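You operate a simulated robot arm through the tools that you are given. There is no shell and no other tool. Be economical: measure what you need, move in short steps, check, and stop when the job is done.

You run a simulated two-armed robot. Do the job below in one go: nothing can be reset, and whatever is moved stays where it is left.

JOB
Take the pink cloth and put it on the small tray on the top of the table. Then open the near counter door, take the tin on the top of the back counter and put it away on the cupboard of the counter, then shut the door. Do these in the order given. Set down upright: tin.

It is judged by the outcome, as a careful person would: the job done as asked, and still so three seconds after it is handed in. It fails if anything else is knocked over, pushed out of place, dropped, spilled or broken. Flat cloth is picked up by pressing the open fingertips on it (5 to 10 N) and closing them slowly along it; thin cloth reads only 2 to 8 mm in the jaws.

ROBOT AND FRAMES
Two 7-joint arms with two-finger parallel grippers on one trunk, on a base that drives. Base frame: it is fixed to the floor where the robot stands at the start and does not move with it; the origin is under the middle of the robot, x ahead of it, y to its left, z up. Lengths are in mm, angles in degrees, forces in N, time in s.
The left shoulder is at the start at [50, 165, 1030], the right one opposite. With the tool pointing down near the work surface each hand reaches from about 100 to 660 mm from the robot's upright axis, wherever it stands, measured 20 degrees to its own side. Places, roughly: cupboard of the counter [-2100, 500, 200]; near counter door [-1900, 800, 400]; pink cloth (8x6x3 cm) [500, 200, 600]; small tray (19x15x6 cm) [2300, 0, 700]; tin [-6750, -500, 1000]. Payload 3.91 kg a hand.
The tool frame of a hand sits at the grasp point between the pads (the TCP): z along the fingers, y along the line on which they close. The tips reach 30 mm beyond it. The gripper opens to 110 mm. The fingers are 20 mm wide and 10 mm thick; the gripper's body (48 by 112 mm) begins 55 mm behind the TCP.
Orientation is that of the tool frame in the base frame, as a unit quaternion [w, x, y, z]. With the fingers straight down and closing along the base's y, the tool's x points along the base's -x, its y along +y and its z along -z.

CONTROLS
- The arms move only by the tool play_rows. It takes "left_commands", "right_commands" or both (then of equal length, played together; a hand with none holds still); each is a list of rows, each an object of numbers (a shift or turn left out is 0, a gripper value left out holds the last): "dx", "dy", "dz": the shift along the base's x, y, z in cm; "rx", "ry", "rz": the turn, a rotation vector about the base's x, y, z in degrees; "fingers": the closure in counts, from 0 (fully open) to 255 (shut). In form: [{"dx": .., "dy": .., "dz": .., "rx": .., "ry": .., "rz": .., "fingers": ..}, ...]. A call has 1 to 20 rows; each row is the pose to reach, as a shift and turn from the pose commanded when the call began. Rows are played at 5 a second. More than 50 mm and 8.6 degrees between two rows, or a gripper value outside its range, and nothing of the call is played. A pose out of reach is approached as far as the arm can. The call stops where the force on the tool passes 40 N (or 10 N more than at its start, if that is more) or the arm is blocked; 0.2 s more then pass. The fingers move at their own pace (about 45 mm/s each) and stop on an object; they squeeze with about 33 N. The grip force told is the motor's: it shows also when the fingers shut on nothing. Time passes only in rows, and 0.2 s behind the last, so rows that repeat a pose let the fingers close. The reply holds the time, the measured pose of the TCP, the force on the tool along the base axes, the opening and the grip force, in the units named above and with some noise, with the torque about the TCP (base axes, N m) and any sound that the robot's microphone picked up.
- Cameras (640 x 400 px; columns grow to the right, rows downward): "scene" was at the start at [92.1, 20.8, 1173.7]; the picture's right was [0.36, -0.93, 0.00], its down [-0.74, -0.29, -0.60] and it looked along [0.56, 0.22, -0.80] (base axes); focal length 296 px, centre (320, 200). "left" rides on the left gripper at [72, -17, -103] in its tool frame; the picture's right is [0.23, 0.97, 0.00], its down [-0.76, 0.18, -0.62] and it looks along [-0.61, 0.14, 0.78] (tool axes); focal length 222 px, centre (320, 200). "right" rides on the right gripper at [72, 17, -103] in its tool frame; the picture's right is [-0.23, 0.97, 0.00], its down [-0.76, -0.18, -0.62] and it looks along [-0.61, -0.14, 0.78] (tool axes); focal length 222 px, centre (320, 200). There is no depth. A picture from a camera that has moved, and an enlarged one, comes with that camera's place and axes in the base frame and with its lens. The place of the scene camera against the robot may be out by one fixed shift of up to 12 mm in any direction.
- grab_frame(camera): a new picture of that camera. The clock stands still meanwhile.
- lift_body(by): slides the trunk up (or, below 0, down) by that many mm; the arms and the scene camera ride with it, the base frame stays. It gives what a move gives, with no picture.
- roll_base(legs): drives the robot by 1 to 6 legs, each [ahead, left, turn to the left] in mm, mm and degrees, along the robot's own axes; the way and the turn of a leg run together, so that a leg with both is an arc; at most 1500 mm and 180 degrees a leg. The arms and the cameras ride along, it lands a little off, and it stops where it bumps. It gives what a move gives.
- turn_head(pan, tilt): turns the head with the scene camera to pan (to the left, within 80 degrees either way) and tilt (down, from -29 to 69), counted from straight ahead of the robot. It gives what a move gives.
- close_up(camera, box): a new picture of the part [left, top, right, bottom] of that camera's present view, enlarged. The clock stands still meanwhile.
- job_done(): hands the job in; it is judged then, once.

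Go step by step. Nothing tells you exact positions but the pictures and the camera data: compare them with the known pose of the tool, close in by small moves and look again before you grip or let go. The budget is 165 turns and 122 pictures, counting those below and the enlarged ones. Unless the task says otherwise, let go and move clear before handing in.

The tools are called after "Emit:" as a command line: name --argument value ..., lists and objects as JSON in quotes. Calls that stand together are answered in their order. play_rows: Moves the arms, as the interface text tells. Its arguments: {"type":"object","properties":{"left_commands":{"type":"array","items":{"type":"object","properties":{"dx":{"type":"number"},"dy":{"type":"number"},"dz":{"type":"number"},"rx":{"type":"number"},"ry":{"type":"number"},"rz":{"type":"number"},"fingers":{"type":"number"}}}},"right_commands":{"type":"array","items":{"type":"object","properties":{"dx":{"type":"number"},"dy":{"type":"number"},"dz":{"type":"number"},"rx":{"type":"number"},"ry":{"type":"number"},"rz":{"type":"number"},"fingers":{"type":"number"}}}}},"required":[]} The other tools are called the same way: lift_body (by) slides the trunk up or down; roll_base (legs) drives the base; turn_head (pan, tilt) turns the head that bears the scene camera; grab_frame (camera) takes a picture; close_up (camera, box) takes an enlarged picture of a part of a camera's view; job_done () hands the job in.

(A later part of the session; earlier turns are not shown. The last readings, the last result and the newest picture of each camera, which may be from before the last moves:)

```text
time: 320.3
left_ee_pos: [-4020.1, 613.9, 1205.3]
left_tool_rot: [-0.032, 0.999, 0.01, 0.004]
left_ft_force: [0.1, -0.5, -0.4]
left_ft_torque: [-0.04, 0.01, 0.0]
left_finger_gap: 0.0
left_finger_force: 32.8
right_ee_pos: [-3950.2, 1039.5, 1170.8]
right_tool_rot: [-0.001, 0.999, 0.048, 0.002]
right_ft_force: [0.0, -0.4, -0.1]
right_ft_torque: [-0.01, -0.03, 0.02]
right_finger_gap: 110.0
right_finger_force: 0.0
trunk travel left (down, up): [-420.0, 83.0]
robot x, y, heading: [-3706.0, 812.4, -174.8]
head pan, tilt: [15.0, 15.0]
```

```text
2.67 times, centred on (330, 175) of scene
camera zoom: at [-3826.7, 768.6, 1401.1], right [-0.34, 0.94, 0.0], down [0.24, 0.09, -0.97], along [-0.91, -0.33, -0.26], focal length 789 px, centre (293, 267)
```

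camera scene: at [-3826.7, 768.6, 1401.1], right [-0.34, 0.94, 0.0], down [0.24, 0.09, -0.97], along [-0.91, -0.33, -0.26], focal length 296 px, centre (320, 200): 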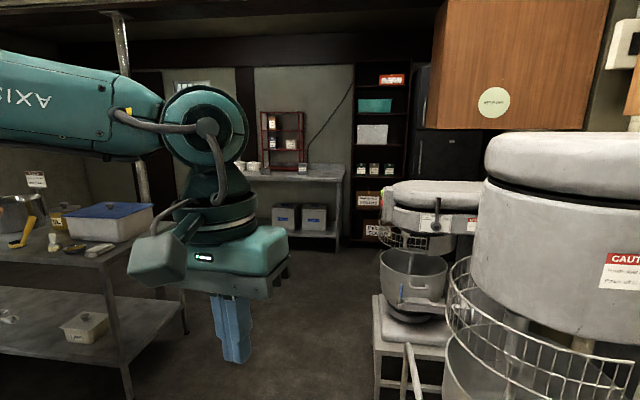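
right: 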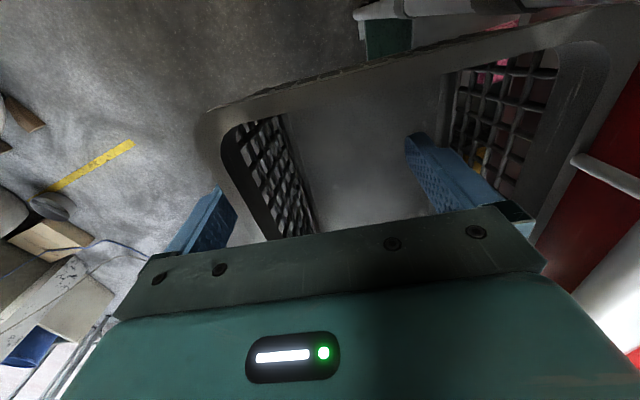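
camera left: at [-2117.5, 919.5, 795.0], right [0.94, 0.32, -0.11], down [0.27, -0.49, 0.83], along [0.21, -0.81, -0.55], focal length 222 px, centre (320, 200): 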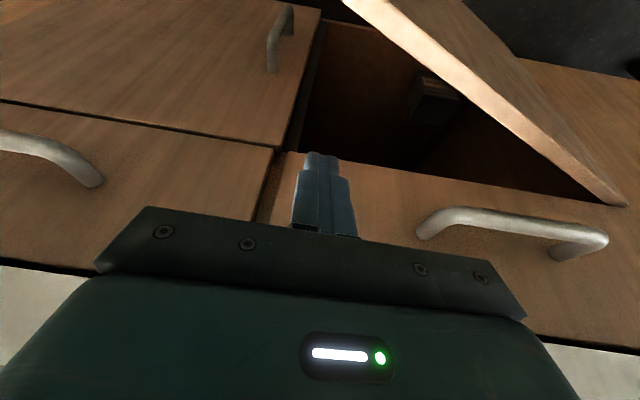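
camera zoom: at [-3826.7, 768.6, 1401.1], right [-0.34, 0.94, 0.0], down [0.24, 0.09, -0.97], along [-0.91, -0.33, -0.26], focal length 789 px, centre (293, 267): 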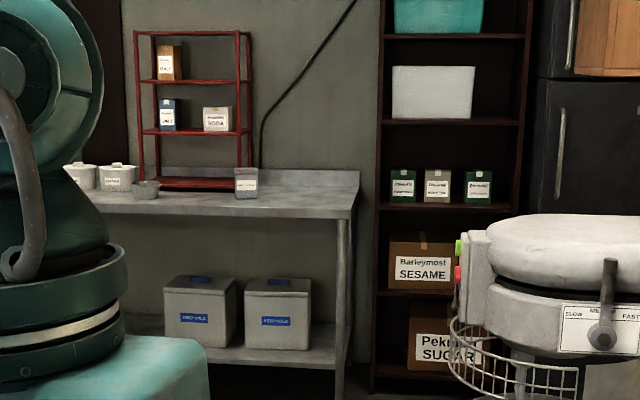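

The tin is the small labelled canister at the right of the red shelf, ≈(−6750,−496), base z≈840, 90 wide × 120 tall. Driving through the middle of the room toward it.

Emit:
roll_base --legs '[[864, 738, 0], [1200, 41, 0], [0, 0, 7.4]]'

Emit:
turn_head --pan 5 --tilt 25

Emit:
grab_frame --camera "scene"

```text
time: 333.5
left_ee_pos: [-5990.8, -349.7, 1205.4]
left_tool_rot: [-0.033, 0.998, 0.061, 0.002]
left_ft_force: [-0.4, -0.1, 0.2]
left_ft_torque: [0.02, -0.02, 0.04]
left_finger_gap: 0.1
left_finger_force: 33.4
right_ee_pos: [-5964.4, 80.3, 1172.2]
right_tool_rot: [-0.001, 0.995, 0.098, 0.002]
right_ft_force: [-0.2, -0.7, -0.1]
right_ft_torque: [0.01, -0.01, 0.03]
right_finger_gap: 109.9
right_finger_force: 0.0
trunk travel left (down, up): [-420.0, 83.0]
robot x, y, heading: [-5695.2, -124.1, -169.1]
head pan, tilt: [15.0, 15.0]
```

```text
time: 334.2
left_ee_pos: [-5992.0, -350.4, 1204.7]
left_tool_rot: [-0.032, 0.998, 0.06, 0.002]
left_ft_force: [-0.1, 0.5, -0.7]
left_ft_torque: [0.01, 0.02, 0.02]
left_finger_gap: 0.0
left_finger_force: 33.3
right_ee_pos: [-5963.4, 81.1, 1172.1]
right_tool_rot: [0.0, 0.995, 0.097, 0.002]
right_ft_force: [0.5, -0.2, 0.0]
right_ft_torque: [0.0, 0.0, -0.01]
right_finger_gap: 109.9
right_finger_force: 0.1
trunk travel left (down, up): [-420.0, 83.0]
robot x, y, heading: [-5695.7, -126.8, -168.9]
head pan, tilt: [5.0, 25.0]
```

```text
42 pictures are left
camera scene: at [-5819.3, -160.8, 1385.0], right [-0.27, 0.96, 0.0], down [0.41, 0.12, -0.91], along [-0.87, -0.25, -0.42], focal length 296 px, centre (320, 200)
```

scene: 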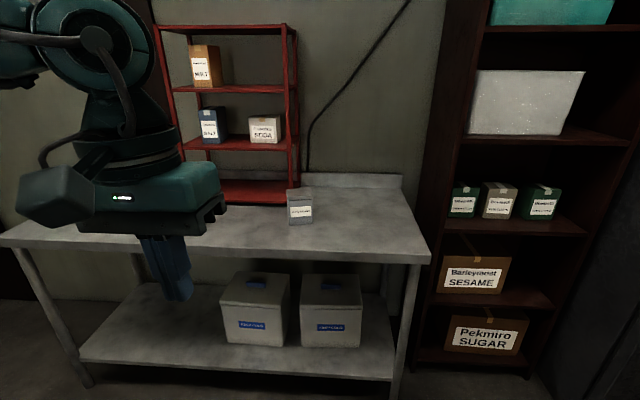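

Tin refined: (−6713,−490), base z 846, about 85 wide, 190 mm in from the table edge. Moving in and pitching the left hand to 45° with fingers open.

Emit:
roll_base --legs '[[478, 20, 0]]'

Emit:
play_rows --left_commands '[{"rx": -1, "ry": 5.5, "dx": -1, "fingers": 0}, {"rx": -2, "ry": 11, "dx": -2}, {"rx": -3, "ry": 16.5, "dx": -3}, {"rx": -4, "ry": 22, "dx": -4}, {"rx": -5, "ry": 27.5, "dx": -6}, {"rx": -6, "ry": 33, "dx": -8}, {"rx": -7, "ry": 38.5, "dx": -9}, {"rx": -8, "ry": 44, "dx": -9}, {"rx": -8, "ry": 44, "dx": -9}]'

Emit:
turn_head --pan 10 --tilt 45

Emit:
grab_frame --camera "scene"

Emit:
grab_frame --camera "left"

```text
time: 337.0
left_ee_pos: [-6442.9, -460.5, 1204.7]
left_tool_rot: [-0.033, 0.997, 0.063, 0.003]
left_ft_force: [-0.6, 0.4, 0.1]
left_ft_torque: [-0.03, -0.01, -0.02]
left_finger_gap: 0.3
left_finger_force: 33.1
right_ee_pos: [-6418.7, -29.5, 1172.0]
right_tool_rot: [-0.002, 0.995, 0.1, 0.002]
right_ft_force: [0.2, -0.3, 0.9]
right_ft_torque: [0.01, -0.01, -0.05]
right_finger_gap: 109.9
right_finger_force: 0.0
trunk travel left (down, up): [-420.0, 83.0]
robot x, y, heading: [-6146.5, -234.8, -168.9]
head pan, tilt: [5.0, 25.0]
```

```text
time: 339.0
left_ee_pos: [-6532.0, -460.0, 1206.5]
left_tool_rot: [0.013, 0.925, 0.046, -0.376]
left_ft_force: [0.2, 0.3, 0.4]
left_ft_torque: [-0.01, -0.02, 0.01]
left_finger_gap: 109.9
left_finger_force: 0.1
right_ee_pos: [-6417.3, -29.1, 1173.1]
right_tool_rot: [-0.001, 0.995, 0.1, 0.001]
right_ft_force: [0.1, 0.4, 0.3]
right_ft_torque: [-0.01, -0.01, -0.02]
right_finger_gap: 110.0
right_finger_force: 0.1
trunk travel left (down, up): [-420.0, 83.0]
robot x, y, heading: [-6149.7, -230.6, -168.9]
head pan, tilt: [5.0, 25.0]
```

```text
time: 339.8
left_ee_pos: [-6532.2, -460.9, 1204.8]
left_tool_rot: [0.014, 0.925, 0.046, -0.376]
left_ft_force: [0.0, -0.7, 0.1]
left_ft_torque: [0.01, -0.01, 0.02]
left_finger_gap: 109.8
left_finger_force: 0.0
right_ee_pos: [-6417.0, -28.7, 1172.7]
right_tool_rot: [-0.001, 0.995, 0.1, 0.002]
right_ft_force: [-0.2, -0.5, 0.6]
right_ft_torque: [-0.03, 0.0, 0.01]
right_finger_gap: 110.1
right_finger_force: 0.0
trunk travel left (down, up): [-420.0, 83.0]
robot x, y, heading: [-6146.6, -234.3, -168.8]
head pan, tilt: [10.0, 45.0]
```

```text
41 pictures are left
camera scene: at [-6259.2, -274.0, 1354.4], right [-0.36, 0.93, 0.0], down [0.66, 0.25, -0.71], along [-0.66, -0.26, -0.71], focal length 296 px, centre (320, 200)
```

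scene: 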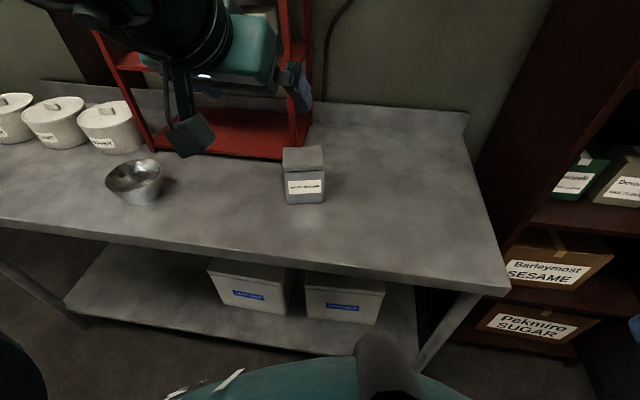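

```text
40 pictures are left
camera left: at [-6409.5, -431.1, 1228.3], right [0.26, -0.95, -0.17], down [-0.09, -0.2, 0.98], along [-0.96, -0.23, -0.14], focal length 222 px, centre (320, 200)
```

left: 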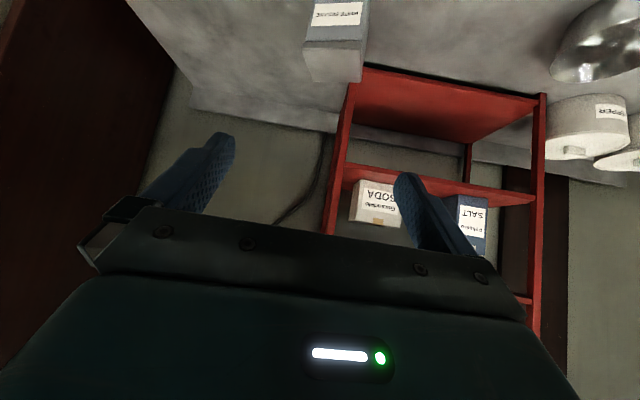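

Let me enlarge the tin to judge its orientation.

Emit:
close_up --camera "scene" --box '[250, 120, 370, 220]'

Emit:
close_up --camera "left" --box '[250, 0, 410, 100]'

```text
4.00 times, centred on (310, 170) of scene
camera zoom: at [-6259.2, -274.0, 1354.4], right [-0.36, 0.93, 0.0], down [0.66, 0.25, -0.71], along [-0.66, -0.26, -0.71], focal length 1184 px, centre (360, 320)
```

zoom: 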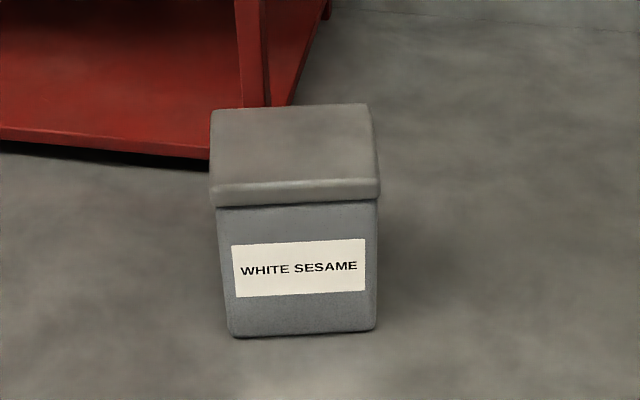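

```text
4.00 times, centred on (330, 50) of left
camera zoom: at [-6409.5, -431.1, 1228.3], right [0.26, -0.95, -0.17], down [-0.09, -0.2, 0.98], along [-0.96, -0.23, -0.14], focal length 888 px, centre (280, 800)
```

zoom: 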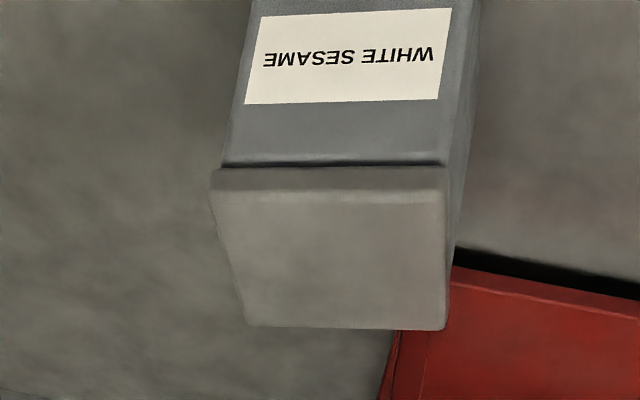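

The tin is turned: the approach heading is about 206°, centre ≈(−6738,−501), lid top z≈957. I'll turn the hand to match, flatten the pitch to ~38°, and stop short in front of it.

Emit:
play_rows --left_commands '[{"rx": -0.3, "ry": 1.1, "rz": 3, "dx": -1, "dy": 0.3, "dz": -3}, {"rx": -0.6, "ry": 2.3, "rz": 6, "dx": -2, "dy": 0.5, "dz": -6}, {"rx": -0.9, "ry": 3.4, "rz": 9, "dx": -3, "dy": 0.8, "dz": -9}, {"rx": -1.3, "ry": 4.5, "rz": 12, "dx": -4, "dy": 1, "dz": -12}, {"rx": -1.6, "ry": 5.6, "rz": 15, "dx": -5, "dy": 1.3, "dz": -15}, {"rx": -1.9, "ry": 6.8, "rz": 18, "dx": -6, "dy": 1.6, "dz": -18}, {"rx": -2.2, "ry": 7.9, "rz": 21, "dx": -7, "dy": 2, "dz": -21}, {"rx": -2.2, "ry": 7.9, "rz": 21, "dx": -7.5, "dy": 2, "dz": -23}, {"rx": -2.2, "ry": 7.9, "rz": 21, "dx": -7.5, "dy": 2, "dz": -23}]'

Emit:
grab_frame --camera "left"

Emit:
grab_frame --camera "scene"

```text
time: 341.8
left_ee_pos: [-6585.4, -495.6, 1018.7]
left_tool_rot: [0.096, 0.873, 0.207, -0.431]
left_ft_force: [0.6, -0.1, 0.3]
left_ft_torque: [0.01, -0.03, 0.0]
left_finger_gap: 109.8
left_finger_force: 0.1
left hand out of reach, approached as far as the arm can: row 5, 6, 7, 8, 9
right_ee_pos: [-6418.0, -28.9, 1170.9]
right_tool_rot: [-0.001, 0.995, 0.101, 0.002]
right_ft_force: [-0.6, 0.2, -0.4]
right_ft_torque: [-0.02, 0.02, 0.03]
right_finger_gap: 110.1
right_finger_force: 0.2
trunk travel left (down, up): [-420.0, 83.0]
robot x, y, heading: [-6148.1, -232.6, -169.0]
head pan, tilt: [10.0, 45.0]
```

```text
37 pictures are left
camera left: at [-6479.8, -423.4, 1023.6], right [0.56, -0.81, -0.19], down [0.11, -0.16, 0.98], along [-0.82, -0.57, 0.0], focal length 222 px, centre (320, 200)
```

left: 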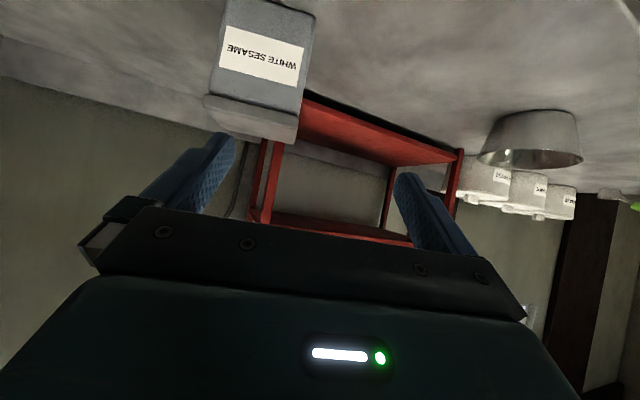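

```text
36 pictures are left
camera scene: at [-6259.2, -274.0, 1354.3], right [-0.36, 0.93, 0.0], down [0.66, 0.26, -0.71], along [-0.66, -0.26, -0.71], focal length 296 px, centre (320, 200)
```

scene: 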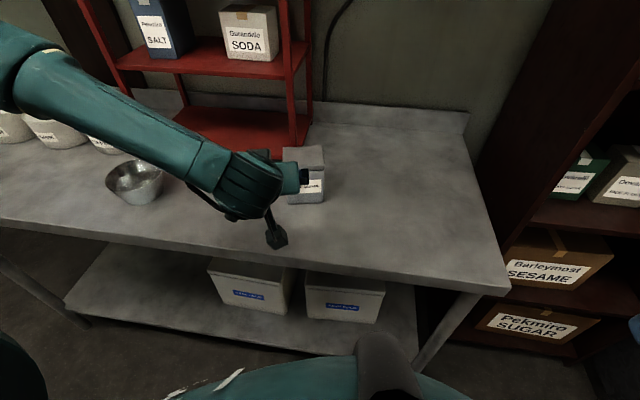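

The orientation is right (pitch 38°, heading 206°) but the position was limited close in. I'll try reaching forward to the pre-grasp point.

Emit:
play_rows --left_commands '[{"dx": -1.2, "dy": 0.9, "dz": -1.5}, {"dx": -2.4, "dy": 1.8, "dz": -3}, {"dx": -3.6, "dy": 2.6, "dz": -5}, {"dx": -4.8, "dy": 3.5, "dz": -7}, {"dx": -6, "dy": 3.5, "dz": -9}, {"dx": -7.2, "dy": 3.5, "dz": -11.4}, {"dx": -7.2, "dy": 3.5, "dz": -11.4}]'

Emit:
grab_frame --camera "left"

```text
time: 343.4
left_ee_pos: [-6609.9, -534.7, 981.4]
left_tool_rot: [0.096, 0.874, 0.207, -0.429]
left_ft_force: [0.7, 0.0, -0.1]
left_ft_torque: [-0.01, 0.01, 0.03]
left_finger_gap: 110.0
left_finger_force: 0.1
left hand out of reach, approached as far as the arm can: row 1, 2, 3, 4, 5, 6, 7
right_ee_pos: [-6418.7, -28.3, 1171.3]
right_tool_rot: [-0.001, 0.995, 0.101, 0.002]
right_ft_force: [-0.6, 0.7, -0.6]
right_ft_torque: [0.03, 0.01, 0.0]
right_finger_gap: 110.2
right_finger_force: 0.1
trunk travel left (down, up): [-420.0, 83.0]
robot x, y, heading: [-6149.2, -231.9, -168.8]
head pan, tilt: [10.0, 45.0]
```

```text
35 pictures are left
camera left: at [-6503.5, -463.7, 986.0], right [0.56, -0.81, -0.19], down [0.11, -0.16, 0.98], along [-0.82, -0.57, 0.0], focal length 222 px, centre (320, 200)
```

left: 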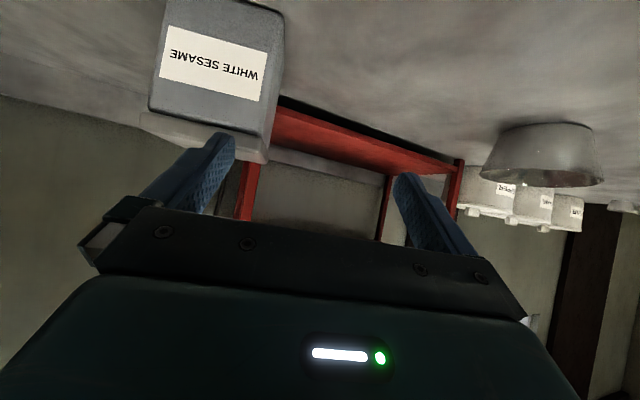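

This yaw isn't reachable from here. I'll raise the hand a bit and re-place the base, turned 15° left and shifted right, so the hand can point straight ahead.

Emit:
play_rows --left_commands '[{"dz": 3, "dx": 1}, {"dz": 6, "dx": 2}, {"dz": 8, "dx": 3}, {"dz": 8, "dx": 3}]'

Emit:
roll_base --legs '[[22, -167, 0], [0, 0, 15]]'

Emit:
play_rows --left_commands '[{"rz": -5}, {"rz": -10}, {"rz": -15}, {"rz": -15, "dx": -2, "dy": 1, "dz": -3}, {"rz": -15, "dx": -4, "dy": 1.5, "dz": -6}, {"rz": -15, "dx": -5, "dy": 2, "dz": -9}, {"rz": -15, "dx": -5, "dy": 2, "dz": -9}]'

Emit:
grab_frame --camera "left"

```text
time: 344.4
left_ee_pos: [-6581.4, -533.4, 1059.9]
left_tool_rot: [0.097, 0.874, 0.208, -0.429]
left_ft_force: [-0.1, -0.6, 0.3]
left_ft_torque: [0.02, 0.01, -0.04]
left_finger_gap: 109.9
left_finger_force: 0.0
right_ee_pos: [-6419.3, -29.3, 1171.7]
right_tool_rot: [-0.002, 0.995, 0.1, 0.001]
right_ft_force: [0.4, -0.3, 0.6]
right_ft_torque: [-0.02, 0.04, -0.01]
right_finger_gap: 109.8
right_finger_force: 0.0
trunk travel left (down, up): [-420.0, 83.0]
robot x, y, heading: [-6146.9, -236.3, -168.8]
head pan, tilt: [10.0, 45.0]
```

```text
time: 347.4
left_ee_pos: [-6545.7, -473.1, 1060.5]
left_tool_rot: [0.151, 0.839, 0.318, -0.415]
left_ft_force: [-0.4, 0.7, -0.3]
left_ft_torque: [0.01, 0.0, 0.01]
left_finger_gap: 110.3
left_finger_force: 0.0
right_ee_pos: [-6516.2, 56.3, 1172.6]
right_tool_rot: [-0.002, 0.974, 0.227, 0.002]
right_ft_force: [0.2, 0.1, 0.2]
right_ft_torque: [0.0, -0.02, -0.02]
right_finger_gap: 110.1
right_finger_force: 0.1
trunk travel left (down, up): [-420.0, 83.0]
robot x, y, heading: [-6199.1, -69.1, -154.2]
head pan, tilt: [10.0, 45.0]
```

```text
time: 349.0
left_ee_pos: [-6590.8, -456.0, 974.4]
left_tool_rot: [0.095, 0.874, 0.205, -0.431]
left_ft_force: [-0.1, 0.0, 0.6]
left_ft_torque: [-0.02, 0.0, -0.01]
left_finger_gap: 109.9
left_finger_force: 0.0
left hand out of reach, approached as far as the arm can: row 6, 7
right_ee_pos: [-6514.7, 54.7, 1171.5]
right_tool_rot: [-0.001, 0.974, 0.228, 0.001]
right_ft_force: [-0.5, -0.1, 0.0]
right_ft_torque: [0.04, 0.0, 0.05]
right_finger_gap: 110.1
right_finger_force: 0.2
trunk travel left (down, up): [-420.0, 83.0]
robot x, y, heading: [-6199.8, -70.3, -154.1]
head pan, tilt: [10.0, 45.0]
```

```text
34 pictures are left
camera left: at [-6484.9, -384.7, 979.3], right [0.55, -0.81, -0.19], down [0.11, -0.16, 0.98], along [-0.83, -0.56, 0.0], focal length 222 px, centre (320, 200)
```

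left: 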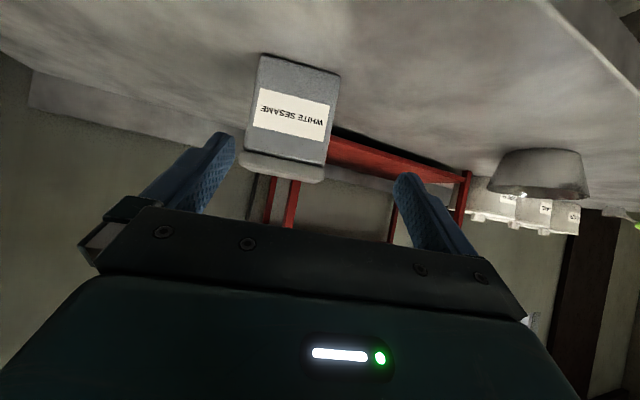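

Relative height is the limit, so I'll lower the trunk by 85 mm instead of the arm, then align laterally.

Emit:
lift_body --by -85

Emit:
play_rows --left_commands '[{"dx": -1, "dy": 1}, {"dx": -2.5, "dy": 1.4}, {"dx": -4.5, "dy": 0.6}, {"dx": -6, "dy": -0.1}, {"dx": -6, "dy": -0.1}]'

Emit:
grab_frame --camera "left"

Emit:
close_up --camera "scene" --box '[200, 80, 440, 230]'

```text
time: 350.2
left_ee_pos: [-6592.3, -456.0, 889.5]
left_tool_rot: [0.095, 0.874, 0.205, -0.431]
left_ft_force: [0.2, 0.3, -0.2]
left_ft_torque: [-0.01, 0.02, 0.02]
left_finger_gap: 109.9
left_finger_force: 0.1
right_ee_pos: [-6514.7, 54.9, 1088.4]
right_tool_rot: [-0.001, 0.974, 0.228, 0.001]
right_ft_force: [0.3, -0.2, -0.8]
right_ft_torque: [-0.01, -0.02, 0.0]
right_finger_gap: 110.0
right_finger_force: 0.2
trunk travel left (down, up): [-335.0, 168.0]
robot x, y, heading: [-6201.7, -69.8, -154.0]
head pan, tilt: [10.0, 45.0]
```

```text
time: 351.4
left_ee_pos: [-6626.8, -469.5, 910.3]
left_tool_rot: [0.094, 0.874, 0.205, -0.43]
left_ft_force: [-0.4, -0.6, 0.0]
left_ft_torque: [-0.04, 0.01, 0.02]
left_finger_gap: 109.8
left_finger_force: 0.0
left hand out of reach, approached as far as the arm can: row 1, 2, 3, 4, 5
right_ee_pos: [-6515.7, 55.3, 1086.8]
right_tool_rot: [-0.001, 0.974, 0.228, 0.001]
right_ft_force: [-0.5, 0.4, -0.2]
right_ft_torque: [0.01, 0.0, 0.01]
right_finger_gap: 109.9
right_finger_force: 0.1
trunk travel left (down, up): [-335.0, 168.0]
robot x, y, heading: [-6202.7, -69.5, -154.3]
head pan, tilt: [10.0, 45.0]
```

```text
33 pictures are left
camera left: at [-6520.5, -399.0, 914.9], right [0.55, -0.81, -0.19], down [0.11, -0.16, 0.98], along [-0.83, -0.56, 0.0], focal length 222 px, centre (320, 200)
```

left: 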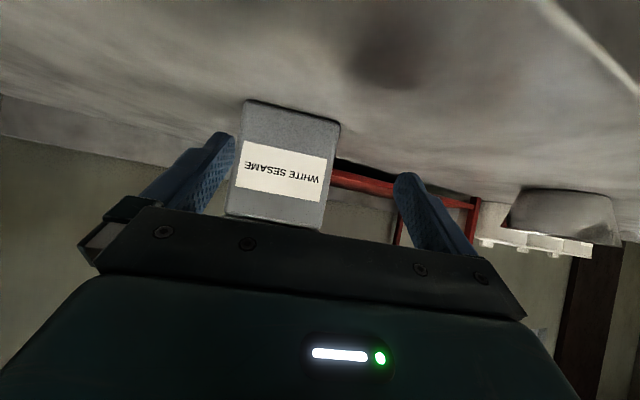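

```text
2.67 times, centred on (320, 155) of scene
camera zoom: at [-6301.2, -139.3, 1269.3], right [-0.59, 0.81, 0.0], down [0.57, 0.41, -0.71], along [-0.57, -0.41, -0.71], focal length 789 px, centre (320, 320)
```

zoom: 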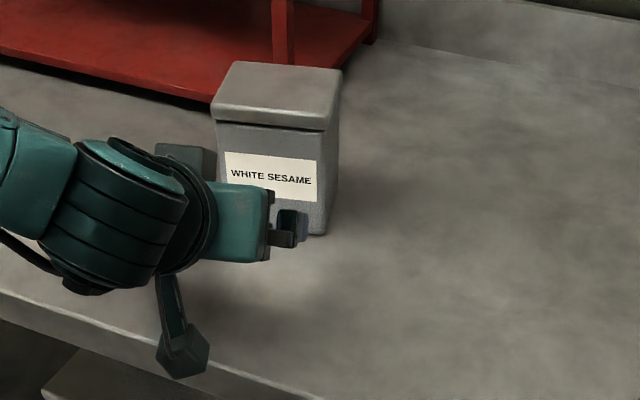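

The pitch near 38° is at a joint limit here. I'll use 50° instead (also easier at the cupboard), shift right 20 mm, then check alignment.

Emit:
play_rows --left_commands '[{"rx": 1.8, "ry": -3.6, "dx": 0, "dy": 0.6}, {"rx": 3.5, "ry": -7.2, "dx": -0.3, "dy": 1.2}, {"rx": 5.3, "ry": -10.8, "dx": -0.6, "dy": 1.8}, {"rx": 5.3, "ry": -10.8, "dx": -0.9, "dy": 1.8, "dz": -0.8}, {"rx": 5.3, "ry": -10.8, "dx": -0.9, "dy": 1.8, "dz": -1.6}, {"rx": 5.3, "ry": -10.8, "dx": -0.9, "dy": 1.8, "dz": -1.6}]'

Emit:
grab_frame --camera "left"

```text
time: 352.8
left_ee_pos: [-6624.2, -460.0, 904.8]
left_tool_rot: [0.073, 0.914, 0.214, -0.336]
left_ft_force: [0.1, -0.6, -0.1]
left_ft_torque: [0.03, 0.0, 0.0]
left_finger_gap: 109.9
left_finger_force: 0.0
left hand out of reach, approached as far as the arm can: row 2, 3, 4, 5, 6
right_ee_pos: [-6515.8, 55.1, 1086.9]
right_tool_rot: [0.0, 0.974, 0.228, 0.003]
right_ft_force: [0.3, -0.2, -0.1]
right_ft_torque: [0.02, 0.03, -0.02]
right_finger_gap: 109.8
right_finger_force: 0.1
trunk travel left (down, up): [-335.0, 168.0]
robot x, y, heading: [-6201.1, -74.1, -154.1]
head pan, tilt: [10.0, 45.0]
```

```text
31 pictures are left
camera left: at [-6521.8, -390.7, 936.6], right [0.59, -0.8, -0.16], down [-0.08, -0.25, 0.97], along [-0.81, -0.55, -0.21], focal length 222 px, centre (320, 200)
```

left: 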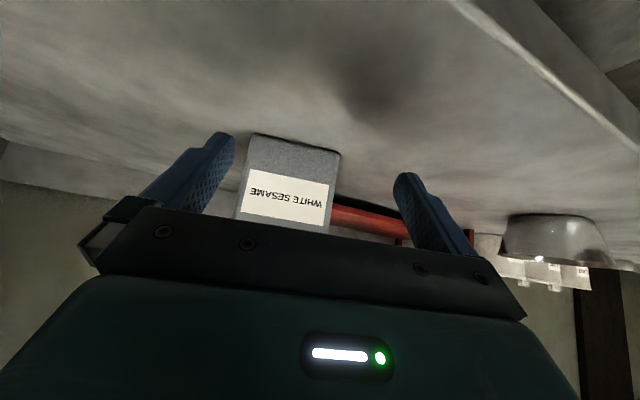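

Position is still blocked, likely an awkward elbow configuration. I'll lift, return to tool-down, extend forward, and pitch again at height, lowering later with the trunk.

Emit:
play_rows --left_commands '[{"dz": 4, "rx": 3.5, "ry": -7.2}, {"dz": 8, "rx": 7, "ry": -14.4}, {"dz": 11, "rx": 10.5, "ry": -21.6}, {"dz": 13, "rx": 14, "ry": -28.8}, {"dz": 13, "rx": 17.6, "ry": -36}, {"dz": 13, "rx": 17.6, "ry": -36, "dx": -2, "dy": 1}, {"dz": 13, "rx": 17.6, "ry": -36, "dx": -4, "dy": 1}, {"dz": 13, "rx": 17.6, "ry": -36, "dx": -6, "dy": 0.5}, {"dz": 13, "rx": 17.6, "ry": -36, "dx": -8, "dy": -0.5}, {"dz": 13, "rx": 17.6, "ry": -36, "dx": -9, "dy": -1}, {"dz": 13, "rx": 17.6, "ry": -36, "dx": -9, "dy": -1}]'

Emit:
play_rows --left_commands '[{"rx": -3.5, "ry": 7.2, "dx": 0.5}, {"rx": -7, "ry": 14.4, "dx": 1}, {"rx": -10.5, "ry": 21.6, "dx": 2}, {"rx": -14, "ry": 28.8, "dx": 3}, {"rx": -17.6, "ry": 36, "dx": 4, "dy": 1.5}, {"rx": -17.6, "ry": 36, "dx": 4, "dy": 1.5}]'

```text
time: 355.2
left_ee_pos: [-6601.7, -494.5, 1028.0]
left_tool_rot: [-0.003, 0.973, 0.23, -0.003]
left_ft_force: [-0.2, -0.2, 0.0]
left_ft_torque: [0.02, -0.01, -0.01]
left_finger_gap: 109.9
left_finger_force: 0.1
left hand out of reach, approached as far as the arm can: row 4, 5, 6, 7, 8, 9, 10, 11
right_ee_pos: [-6514.1, 54.9, 1087.0]
right_tool_rot: [-0.001, 0.974, 0.227, 0.002]
right_ft_force: [-0.2, 0.1, -0.3]
right_ft_torque: [0.04, 0.0, -0.01]
right_finger_gap: 109.8
right_finger_force: 0.1
trunk travel left (down, up): [-335.0, 168.0]
robot x, y, heading: [-6205.3, -73.0, -154.2]
head pan, tilt: [10.0, 45.0]
```

```text
time: 356.6
left_ee_pos: [-6559.6, -476.2, 1034.0]
left_tool_rot: [0.074, 0.914, 0.215, -0.337]
left_ft_force: [0.4, 0.3, -1.0]
left_ft_torque: [0.0, -0.04, -0.03]
left_finger_gap: 110.2
left_finger_force: 0.0
right_ee_pos: [-6516.0, 55.6, 1087.6]
right_tool_rot: [-0.002, 0.974, 0.228, 0.002]
right_ft_force: [0.4, -0.1, 0.3]
right_ft_torque: [-0.02, 0.01, 0.03]
right_finger_gap: 109.7
right_finger_force: 0.0
trunk travel left (down, up): [-335.0, 168.0]
robot x, y, heading: [-6202.8, -73.6, -154.0]
head pan, tilt: [10.0, 45.0]
```

The arm's elbow posture has drifted. I'll bring the hand out to the side and back (as it was when the cloth reach worked), then come in again.

Emit:
play_rows --left_commands '[{"dx": 3, "dy": -1, "dz": -2}, {"dx": 6, "dy": -2, "dz": -4}, {"dx": 9, "dy": -3, "dz": -6}, {"dx": 12, "dy": -4, "dz": -8}, {"dx": 13, "dy": -6, "dz": -10}, {"dx": 13, "dy": -6, "dz": -10}]'

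Emit:
play_rows --left_commands '[{"dx": -2, "dy": 2.5}, {"dx": -5, "dy": 4}, {"dx": -8, "dy": 5.5}, {"dx": -11, "dy": 7}, {"dx": -14, "dy": 8}, {"dx": -17, "dy": 8}, {"dx": -20, "dy": 8, "dz": -1}, {"dx": -22, "dy": 8, "dz": -3}, {"dx": -22, "dy": 8, "dz": -3}]'

Emit:
grab_frame --camera "scene"

```text
time: 358.0
left_ee_pos: [-6429.9, -535.5, 933.3]
left_tool_rot: [0.073, 0.914, 0.214, -0.337]
left_ft_force: [0.0, -0.1, 0.2]
left_ft_torque: [-0.01, 0.01, 0.03]
left_finger_gap: 110.1
left_finger_force: 0.1
right_ee_pos: [-6515.5, 55.4, 1087.3]
right_tool_rot: [-0.001, 0.974, 0.227, 0.002]
right_ft_force: [1.0, -0.5, 0.7]
right_ft_torque: [0.01, 0.0, 0.01]
right_finger_gap: 110.1
right_finger_force: 0.0
trunk travel left (down, up): [-335.0, 168.0]
robot x, y, heading: [-6200.0, -72.9, -154.1]
head pan, tilt: [10.0, 45.0]
```

```text
time: 360.0
left_ee_pos: [-6634.8, -464.7, 914.1]
left_tool_rot: [0.073, 0.914, 0.214, -0.337]
left_ft_force: [-0.8, 0.4, 0.2]
left_ft_torque: [-0.01, -0.02, 0.01]
left_finger_gap: 110.0
left_finger_force: 0.0
left hand out of reach, approached as far as the arm can: row 8, 9
right_ee_pos: [-6515.8, 54.6, 1087.9]
right_tool_rot: [-0.002, 0.974, 0.228, 0.0]
right_ft_force: [-0.3, 0.1, -0.3]
right_ft_torque: [-0.02, 0.0, -0.03]
right_finger_gap: 110.3
right_finger_force: 0.0
trunk travel left (down, up): [-335.0, 168.0]
robot x, y, heading: [-6201.9, -70.3, -154.4]
head pan, tilt: [10.0, 45.0]
```

```text
30 pictures are left
camera scene: at [-6301.2, -139.3, 1269.3], right [-0.59, 0.81, 0.0], down [0.57, 0.41, -0.71], along [-0.57, -0.41, -0.71], focal length 296 px, centre (320, 200)
```

scene: 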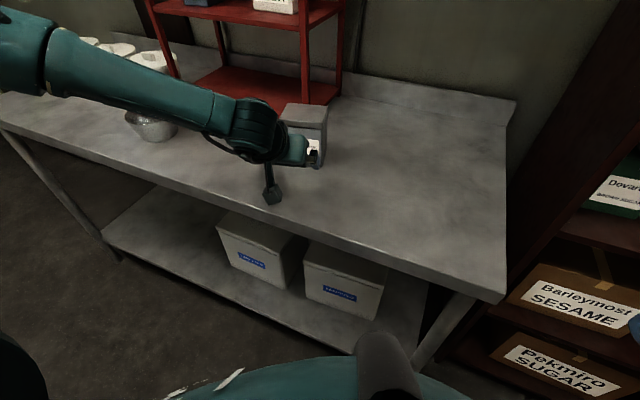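

Arm extension is about at its end; the remaining ~80 mm I'll do with the base, in small steps, after lowering the trunk 22 mm.

Emit:
lift_body --by -22

Emit:
roll_base --legs '[[35, -13, 0]]'

Emit:
grab_frame --camera "left"

Emit:
close_up --camera "scene" --box '[230, 80, 390, 210]'

```text
time: 360.7
left_ee_pos: [-6633.9, -464.6, 892.2]
left_tool_rot: [0.073, 0.914, 0.215, -0.337]
left_ft_force: [-0.2, -0.3, 0.0]
left_ft_torque: [-0.01, 0.0, 0.01]
left_finger_gap: 109.7
left_finger_force: 0.0
right_ee_pos: [-6515.0, 54.0, 1063.9]
right_tool_rot: [0.0, 0.974, 0.227, 0.001]
right_ft_force: [0.0, -0.1, 0.6]
right_ft_torque: [0.0, 0.01, 0.05]
right_finger_gap: 110.2
right_finger_force: 0.1
trunk travel left (down, up): [-313.0, 190.0]
robot x, y, heading: [-6203.1, -78.3, -154.3]
head pan, tilt: [10.0, 45.0]
```

```text
time: 361.6
left_ee_pos: [-6671.8, -469.5, 891.9]
left_tool_rot: [0.073, 0.914, 0.214, -0.336]
left_ft_force: [0.3, -0.4, -0.9]
left_ft_torque: [0.01, 0.02, 0.07]
left_finger_gap: 110.0
left_finger_force: 0.2
right_ee_pos: [-6553.5, 51.3, 1064.8]
right_tool_rot: [0.0, 0.974, 0.226, 0.001]
right_ft_force: [-1.1, -0.6, 0.3]
right_ft_torque: [-0.03, -0.03, 0.01]
right_finger_gap: 109.9
right_finger_force: 0.1
trunk travel left (down, up): [-313.0, 190.0]
robot x, y, heading: [-6237.6, -77.1, -153.8]
head pan, tilt: [10.0, 45.0]
```

```text
29 pictures are left
camera left: at [-6569.1, -398.6, 923.0], right [0.58, -0.8, -0.16], down [-0.08, -0.25, 0.97], along [-0.81, -0.55, -0.21], focal length 222 px, centre (320, 200)
```

left: 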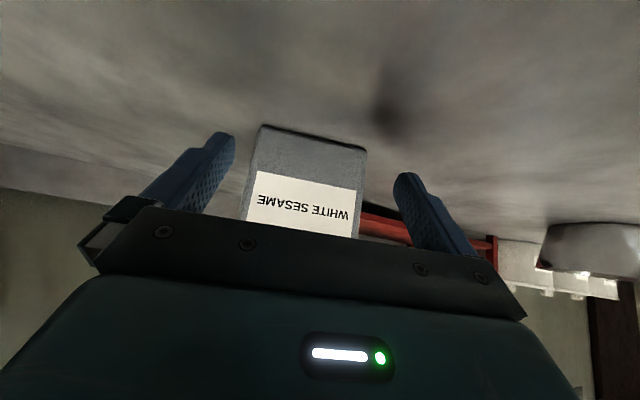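

```text
3.08 times, centred on (310, 145) of scene
camera zoom: at [-6339.5, -143.1, 1247.2], right [-0.59, 0.81, 0.0], down [0.57, 0.41, -0.71], along [-0.57, -0.41, -0.71], focal length 910 px, centre (351, 369)
```

zoom: 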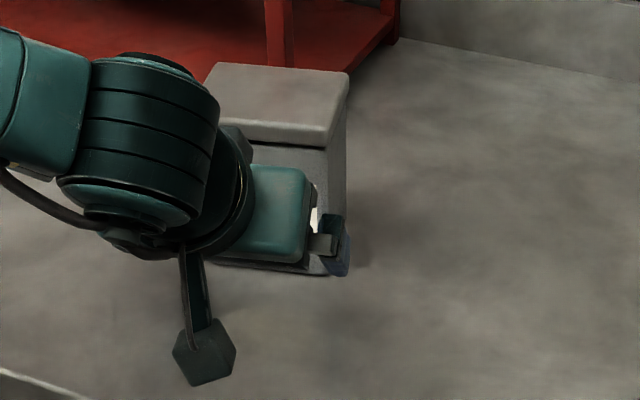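

Tin is nearly centred (5 mm right). Advancing 40 mm with that correction.

Emit:
roll_base --legs '[[38, -5, 0]]'

Emit:
grab_frame --camera "left"

```text
time: 362.5
left_ee_pos: [-6708.0, -480.0, 891.7]
left_tool_rot: [0.073, 0.915, 0.214, -0.335]
left_ft_force: [-0.1, -0.3, -0.4]
left_ft_torque: [0.03, 0.0, -0.01]
left_finger_gap: 109.9
left_finger_force: 0.0
right_ee_pos: [-6589.7, 38.5, 1065.1]
right_tool_rot: [0.0, 0.974, 0.227, 0.002]
right_ft_force: [0.0, -0.1, 0.1]
right_ft_torque: [0.03, -0.03, -0.01]
right_finger_gap: 110.1
right_finger_force: 0.0
trunk travel left (down, up): [-313.0, 190.0]
robot x, y, heading: [-6277.6, -90.4, -154.4]
head pan, tilt: [10.0, 45.0]
```

```text
27 pictures are left
camera left: at [-6605.2, -410.7, 923.0], right [0.58, -0.8, -0.16], down [-0.08, -0.25, 0.97], along [-0.81, -0.55, -0.21], focal length 222 px, centre (320, 200)
```

left: 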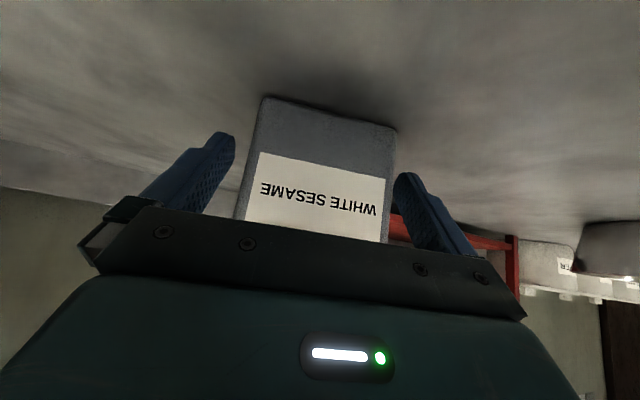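

Well centred. A last 8 mm ahead, then close on the tin.

Emit:
roll_base --legs '[[8, 0, 0]]'

Emit:
play_rows --left_commands '[{"fingers": 30}, {"fingers": 50}, {"fingers": 80}, {"fingers": 150}, {"fingers": 255}, {"fingers": 255}, {"fingers": 255}]'

Emit:
grab_frame --camera "left"

```text
time: 363.2
left_ee_pos: [-6716.4, -483.7, 892.2]
left_tool_rot: [0.073, 0.914, 0.215, -0.336]
left_ft_force: [-0.5, -0.3, -0.4]
left_ft_torque: [-0.02, -0.02, 0.0]
left_finger_gap: 110.0
left_finger_force: 0.1
right_ee_pos: [-6596.3, 35.8, 1065.5]
right_tool_rot: [-0.001, 0.974, 0.227, 0.002]
right_ft_force: [-0.6, -0.2, 0.0]
right_ft_torque: [-0.03, -0.02, 0.03]
right_finger_gap: 110.2
right_finger_force: 0.0
trunk travel left (down, up): [-313.0, 190.0]
robot x, y, heading: [-6282.6, -93.2, -154.3]
head pan, tilt: [10.0, 45.0]
```

```text
time: 364.8
left_ee_pos: [-6715.3, -484.3, 891.9]
left_tool_rot: [0.073, 0.914, 0.215, -0.337]
left_ft_force: [0.3, -2.8, 2.1]
left_ft_torque: [-0.29, -0.17, 0.01]
left_finger_gap: 89.9
left_finger_force: 33.1
right_ee_pos: [-6596.3, 35.3, 1065.2]
right_tool_rot: [-0.002, 0.974, 0.227, 0.002]
right_ft_force: [0.1, 0.0, 0.1]
right_ft_torque: [-0.02, 0.01, 0.0]
right_finger_gap: 109.8
right_finger_force: 0.0
trunk travel left (down, up): [-313.0, 190.0]
robot x, y, heading: [-6282.0, -96.3, -154.4]
head pan, tilt: [10.0, 45.0]
```

```text
26 pictures are left
camera left: at [-6612.1, -414.4, 923.3], right [0.58, -0.8, -0.16], down [-0.08, -0.25, 0.97], along [-0.81, -0.55, -0.21], focal length 222 px, centre (320, 200)
```

left: 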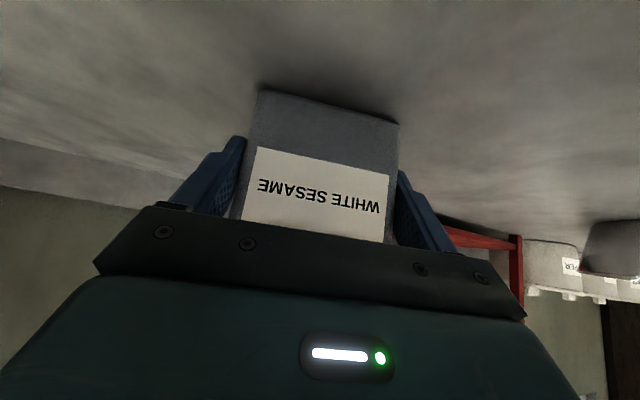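

Gripped with a 90 mm gap and 33 N. Lifting with the trunk by 60 mm and looking for slip or tilt.

Emit:
lift_body --by 60

Emit:
grab_frame --camera "left"

```text
time: 365.8
left_ee_pos: [-6715.5, -484.0, 951.9]
left_tool_rot: [0.074, 0.914, 0.214, -0.336]
left_ft_force: [0.6, -0.1, -5.1]
left_ft_torque: [0.02, -0.11, 0.02]
left_finger_gap: 89.9
left_finger_force: 33.0
right_ee_pos: [-6596.5, 35.1, 1124.7]
right_tool_rot: [-0.001, 0.974, 0.226, 0.002]
right_ft_force: [-0.3, 0.6, -0.1]
right_ft_torque: [0.03, 0.0, -0.02]
right_finger_gap: 110.3
right_finger_force: 0.0
trunk travel left (down, up): [-373.0, 130.0]
robot x, y, heading: [-6281.7, -92.1, -154.3]
head pan, tilt: [10.0, 45.0]
```

```text
25 pictures are left
camera left: at [-6612.4, -414.4, 982.9], right [0.58, -0.8, -0.16], down [-0.08, -0.25, 0.97], along [-0.81, -0.55, -0.21], focal length 222 px, centre (320, 200)
```

left: 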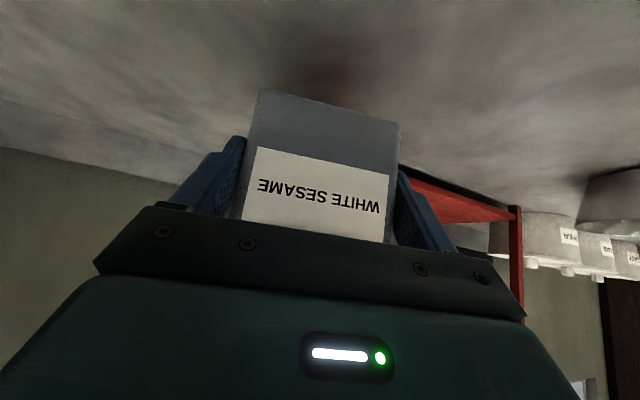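

Held level, about 0.5 kg. I'll raise the trunk, back off, turn to face −y and strafe back toward the counter.

Emit:
lift_body --by 120

Emit:
roll_base --legs '[[-400, 0, 0], [0, 0, 76.5], [186, 1412, 0]]'

```text
time: 367.3
left_ee_pos: [-6715.1, -483.2, 1071.7]
left_tool_rot: [0.073, 0.914, 0.214, -0.336]
left_ft_force: [0.1, 0.1, -4.8]
left_ft_torque: [0.08, -0.11, -0.02]
left_finger_gap: 89.9
left_finger_force: 32.8
right_ee_pos: [-6597.2, 36.0, 1244.0]
right_tool_rot: [-0.001, 0.974, 0.227, 0.001]
right_ft_force: [0.7, -0.3, -0.5]
right_ft_torque: [-0.04, 0.04, 0.0]
right_finger_gap: 109.9
right_finger_force: 0.1
trunk travel left (down, up): [-493.0, 10.0]
robot x, y, heading: [-6280.5, -96.6, -154.2]
head pan, tilt: [10.0, 45.0]
```

```text
time: 385.5
left_ee_pos: [-4224.6, -371.5, 1070.7]
left_tool_rot: [0.259, 0.604, 0.719, -0.226]
left_ft_force: [-0.1, -0.1, -4.3]
left_ft_torque: [0.12, 0.03, -0.05]
left_finger_gap: 89.9
left_finger_force: 33.4
right_ee_pos: [-4688.4, -111.0, 1245.0]
right_tool_rot: [-0.002, 0.644, 0.765, 0.001]
right_ft_force: [0.3, 0.4, -0.1]
right_ft_torque: [0.04, -0.02, -0.04]
right_finger_gap: 109.8
right_finger_force: 0.1
trunk travel left (down, up): [-493.0, 10.0]
robot x, y, heading: [-4478.1, 153.4, -80.4]
head pan, tilt: [10.0, 45.0]
```

Emit:
roll_base --legs '[[-429, 862, 0], [-162, 846, 0]]'

Emit:
turn_head --pan 45 --tilt 40

Emit:
grab_frame --camera "scene"

```text
time: 400.8
left_ee_pos: [-2638.6, 533.8, 1070.6]
left_tool_rot: [0.264, 0.592, 0.73, -0.22]
left_ft_force: [0.0, -0.5, -4.0]
left_ft_torque: [0.12, 0.05, 0.0]
left_finger_gap: 90.1
left_finger_force: 33.5
right_ee_pos: [-3112.5, 777.2, 1245.3]
right_tool_rot: [-0.002, 0.631, 0.776, 0.001]
right_ft_force: [-0.1, -0.3, -0.3]
right_ft_torque: [-0.02, 0.0, -0.01]
right_finger_gap: 109.6
right_finger_force: 0.1
trunk travel left (down, up): [-493.0, 10.0]
robot x, y, heading: [-2911.0, 1050.1, -78.3]
head pan, tilt: [10.0, 45.0]
```

```text
time: 401.8
left_ee_pos: [-2639.5, 533.0, 1072.7]
left_tool_rot: [0.264, 0.591, 0.729, -0.221]
left_ft_force: [-0.9, 0.1, -5.2]
left_ft_torque: [0.13, 0.03, -0.03]
left_finger_gap: 89.8
left_finger_force: 33.3
right_ee_pos: [-3112.3, 777.3, 1243.7]
right_tool_rot: [-0.002, 0.63, 0.776, 0.001]
right_ft_force: [0.7, -0.4, -0.2]
right_ft_torque: [0.0, 0.01, 0.03]
right_finger_gap: 110.0
right_finger_force: 0.0
trunk travel left (down, up): [-493.0, 10.0]
robot x, y, heading: [-2911.1, 1051.6, -78.7]
head pan, tilt: [45.0, 40.0]
```

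```text
24 pictures are left
camera scene: at [-2840.6, 966.7, 1434.5], right [-0.55, -0.83, 0.0], down [-0.54, 0.36, -0.77], along [0.64, -0.42, -0.64], focal length 296 px, centre (320, 200)
```

scene: 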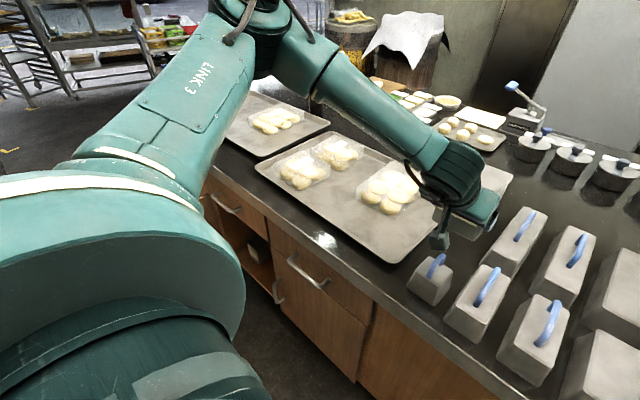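

Tin is secure and well above everything. Moving left along the counter and back to a standoff before the open cupboard, then drawing the hand in.

Emit:
roll_base --legs '[[0, 400, 0], [-185, 277, 0]]'

Emit:
play_rows --left_commands '[{"dx": -0.4, "dy": 2}, {"dx": -0.6, "dy": 4}, {"dx": -0.8, "dy": 6}, {"dx": -0.8, "dy": 8}, {"dx": -0.8, "dy": 10}, {"dx": -0.8, "dy": 12}, {"dx": -0.8, "dy": 13}, {"dx": -0.8, "dy": 13}]'

Emit:
lift_body --by -440

Emit:
turn_head --pan 15 --tilt 45

Emit:
grab_frame --camera "scene"

```text
time: 408.6
left_ee_pos: [-2003.7, 850.1, 1073.0]
left_tool_rot: [0.264, 0.589, 0.731, -0.22]
left_ft_force: [-0.1, 0.3, -3.5]
left_ft_torque: [0.13, 0.08, 0.0]
left_finger_gap: 89.8
left_finger_force: 33.5
right_ee_pos: [-2478.3, 1095.1, 1245.0]
right_tool_rot: [-0.002, 0.629, 0.777, 0.001]
right_ft_force: [-0.3, 0.1, 0.3]
right_ft_torque: [0.05, -0.04, 0.0]
right_finger_gap: 110.1
right_finger_force: 0.2
trunk travel left (down, up): [-493.0, 10.0]
robot x, y, heading: [-2280.4, 1365.4, -78.2]
head pan, tilt: [45.0, 40.0]
```

```text
time: 410.4
left_ee_pos: [-2011.5, 983.4, 1070.6]
left_tool_rot: [0.263, 0.591, 0.73, -0.221]
left_ft_force: [-0.1, 0.2, -4.2]
left_ft_torque: [0.13, 0.03, 0.01]
left_finger_gap: 90.0
left_finger_force: 33.4
right_ee_pos: [-2478.1, 1094.0, 1245.2]
right_tool_rot: [-0.002, 0.629, 0.777, 0.0]
right_ft_force: [-0.1, 0.1, 0.4]
right_ft_torque: [0.01, 0.03, -0.02]
right_finger_gap: 110.1
right_finger_force: 0.1
trunk travel left (down, up): [-493.0, 10.0]
robot x, y, heading: [-2279.8, 1369.0, -78.2]
head pan, tilt: [45.0, 40.0]
```

```text
refused: -440 is not a number from -400 to 400
```

```text
time: 411.3
left_ee_pos: [-2012.4, 983.0, 1068.6]
left_tool_rot: [0.264, 0.59, 0.731, -0.221]
left_ft_force: [-0.2, -0.9, -4.5]
left_ft_torque: [0.14, 0.03, -0.01]
left_finger_gap: 89.7
left_finger_force: 32.4
right_ee_pos: [-2478.5, 1092.8, 1245.7]
right_tool_rot: [-0.002, 0.629, 0.777, 0.0]
right_ft_force: [-0.3, 0.7, -0.2]
right_ft_torque: [-0.01, 0.0, 0.01]
right_finger_gap: 110.2
right_finger_force: 0.1
trunk travel left (down, up): [-493.0, 10.0]
robot x, y, heading: [-2279.2, 1365.4, -78.5]
head pan, tilt: [15.0, 45.0]
```

```text
23 pictures are left
camera scene: at [-2241.5, 1258.4, 1427.3], right [-0.89, -0.45, 0.0], down [-0.32, 0.63, -0.71], along [0.32, -0.63, -0.71], focal length 296 px, centre (320, 200)
```

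scene: 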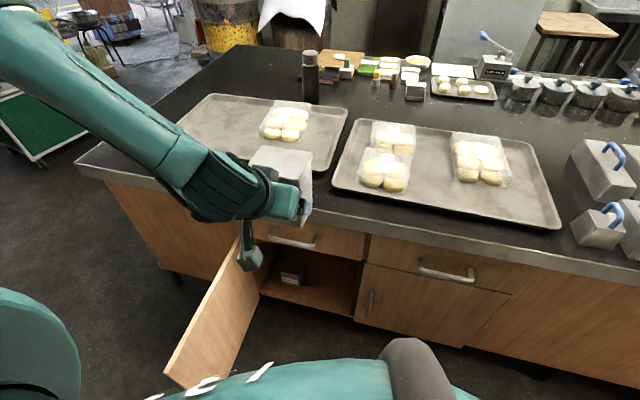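

Lowering the trunk; the hand is clear of the counter edge.

Emit:
lift_body --by -390

Emit:
lift_body --by -95

Emit:
play_rows --left_commands '[{"dz": -3}, {"dz": -6}, {"dz": -9}, {"dz": -12}, {"dz": -15}, {"dz": -18}, {"dz": -21}, {"dz": -24}, {"dz": -27}, {"dz": -29}, {"dz": -29}]'

Emit:
grab_frame --camera "scene"

```text
time: 415.1
left_ee_pos: [-2011.2, 983.4, 679.1]
left_tool_rot: [0.264, 0.59, 0.731, -0.22]
left_ft_force: [-0.3, -0.1, -4.2]
left_ft_torque: [0.1, 0.0, 0.03]
left_finger_gap: 89.9
left_finger_force: 32.9
right_ee_pos: [-2478.6, 1094.4, 855.6]
right_tool_rot: [-0.001, 0.63, 0.777, 0.0]
right_ft_force: [-1.0, 0.6, 0.2]
right_ft_torque: [-0.05, 0.02, 0.01]
right_finger_gap: 110.1
right_finger_force: 0.0
trunk travel left (down, up): [-103.0, 400.0]
robot x, y, heading: [-2282.6, 1369.7, -78.3]
head pan, tilt: [15.0, 45.0]
```

```text
time: 416.4
left_ee_pos: [-2012.3, 983.4, 584.0]
left_tool_rot: [0.264, 0.589, 0.731, -0.22]
left_ft_force: [-1.0, -0.7, -3.8]
left_ft_torque: [0.13, 0.03, -0.01]
left_finger_gap: 90.0
left_finger_force: 33.6
right_ee_pos: [-2479.0, 1093.7, 760.5]
right_tool_rot: [-0.002, 0.629, 0.778, 0.001]
right_ft_force: [-0.5, -0.2, 0.2]
right_ft_torque: [-0.01, -0.02, 0.0]
right_finger_gap: 110.3
right_finger_force: 0.0
trunk travel left (down, up): [-8.0, 495.0]
robot x, y, heading: [-2279.4, 1369.8, -78.5]
head pan, tilt: [15.0, 45.0]
```

```text
time: 418.8
left_ee_pos: [-1979.4, 991.5, 488.2]
left_tool_rot: [0.264, 0.59, 0.731, -0.22]
left_ft_force: [-0.5, 0.3, -4.7]
left_ft_torque: [0.11, 0.03, 0.02]
left_finger_gap: 90.0
left_finger_force: 33.0
left hand out of reach, approached as far as the arm can: row 3, 4, 5, 6, 7, 8, 9, 10, 11
right_ee_pos: [-2478.0, 1094.3, 759.2]
right_tool_rot: [-0.002, 0.629, 0.777, 0.0]
right_ft_force: [0.3, 0.5, 0.0]
right_ft_torque: [0.03, -0.02, -0.03]
right_finger_gap: 109.9
right_finger_force: 0.0
trunk travel left (down, up): [-8.0, 495.0]
robot x, y, heading: [-2279.2, 1363.4, -78.4]
head pan, tilt: [15.0, 45.0]
```

```text
22 pictures are left
camera scene: at [-2241.7, 1258.5, 942.3], right [-0.89, -0.45, 0.0], down [-0.32, 0.63, -0.71], along [0.32, -0.63, -0.71], focal length 296 px, centre (320, 200)
```

scene: 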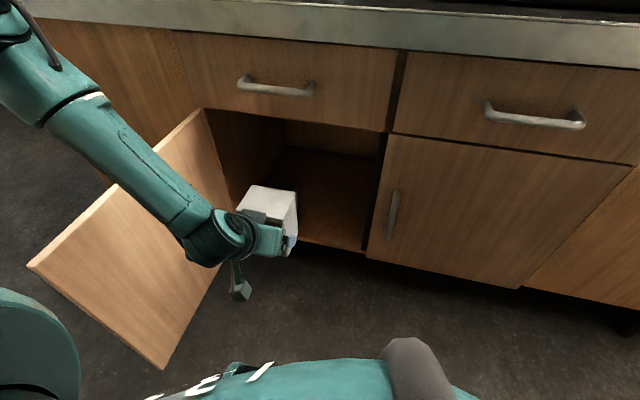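

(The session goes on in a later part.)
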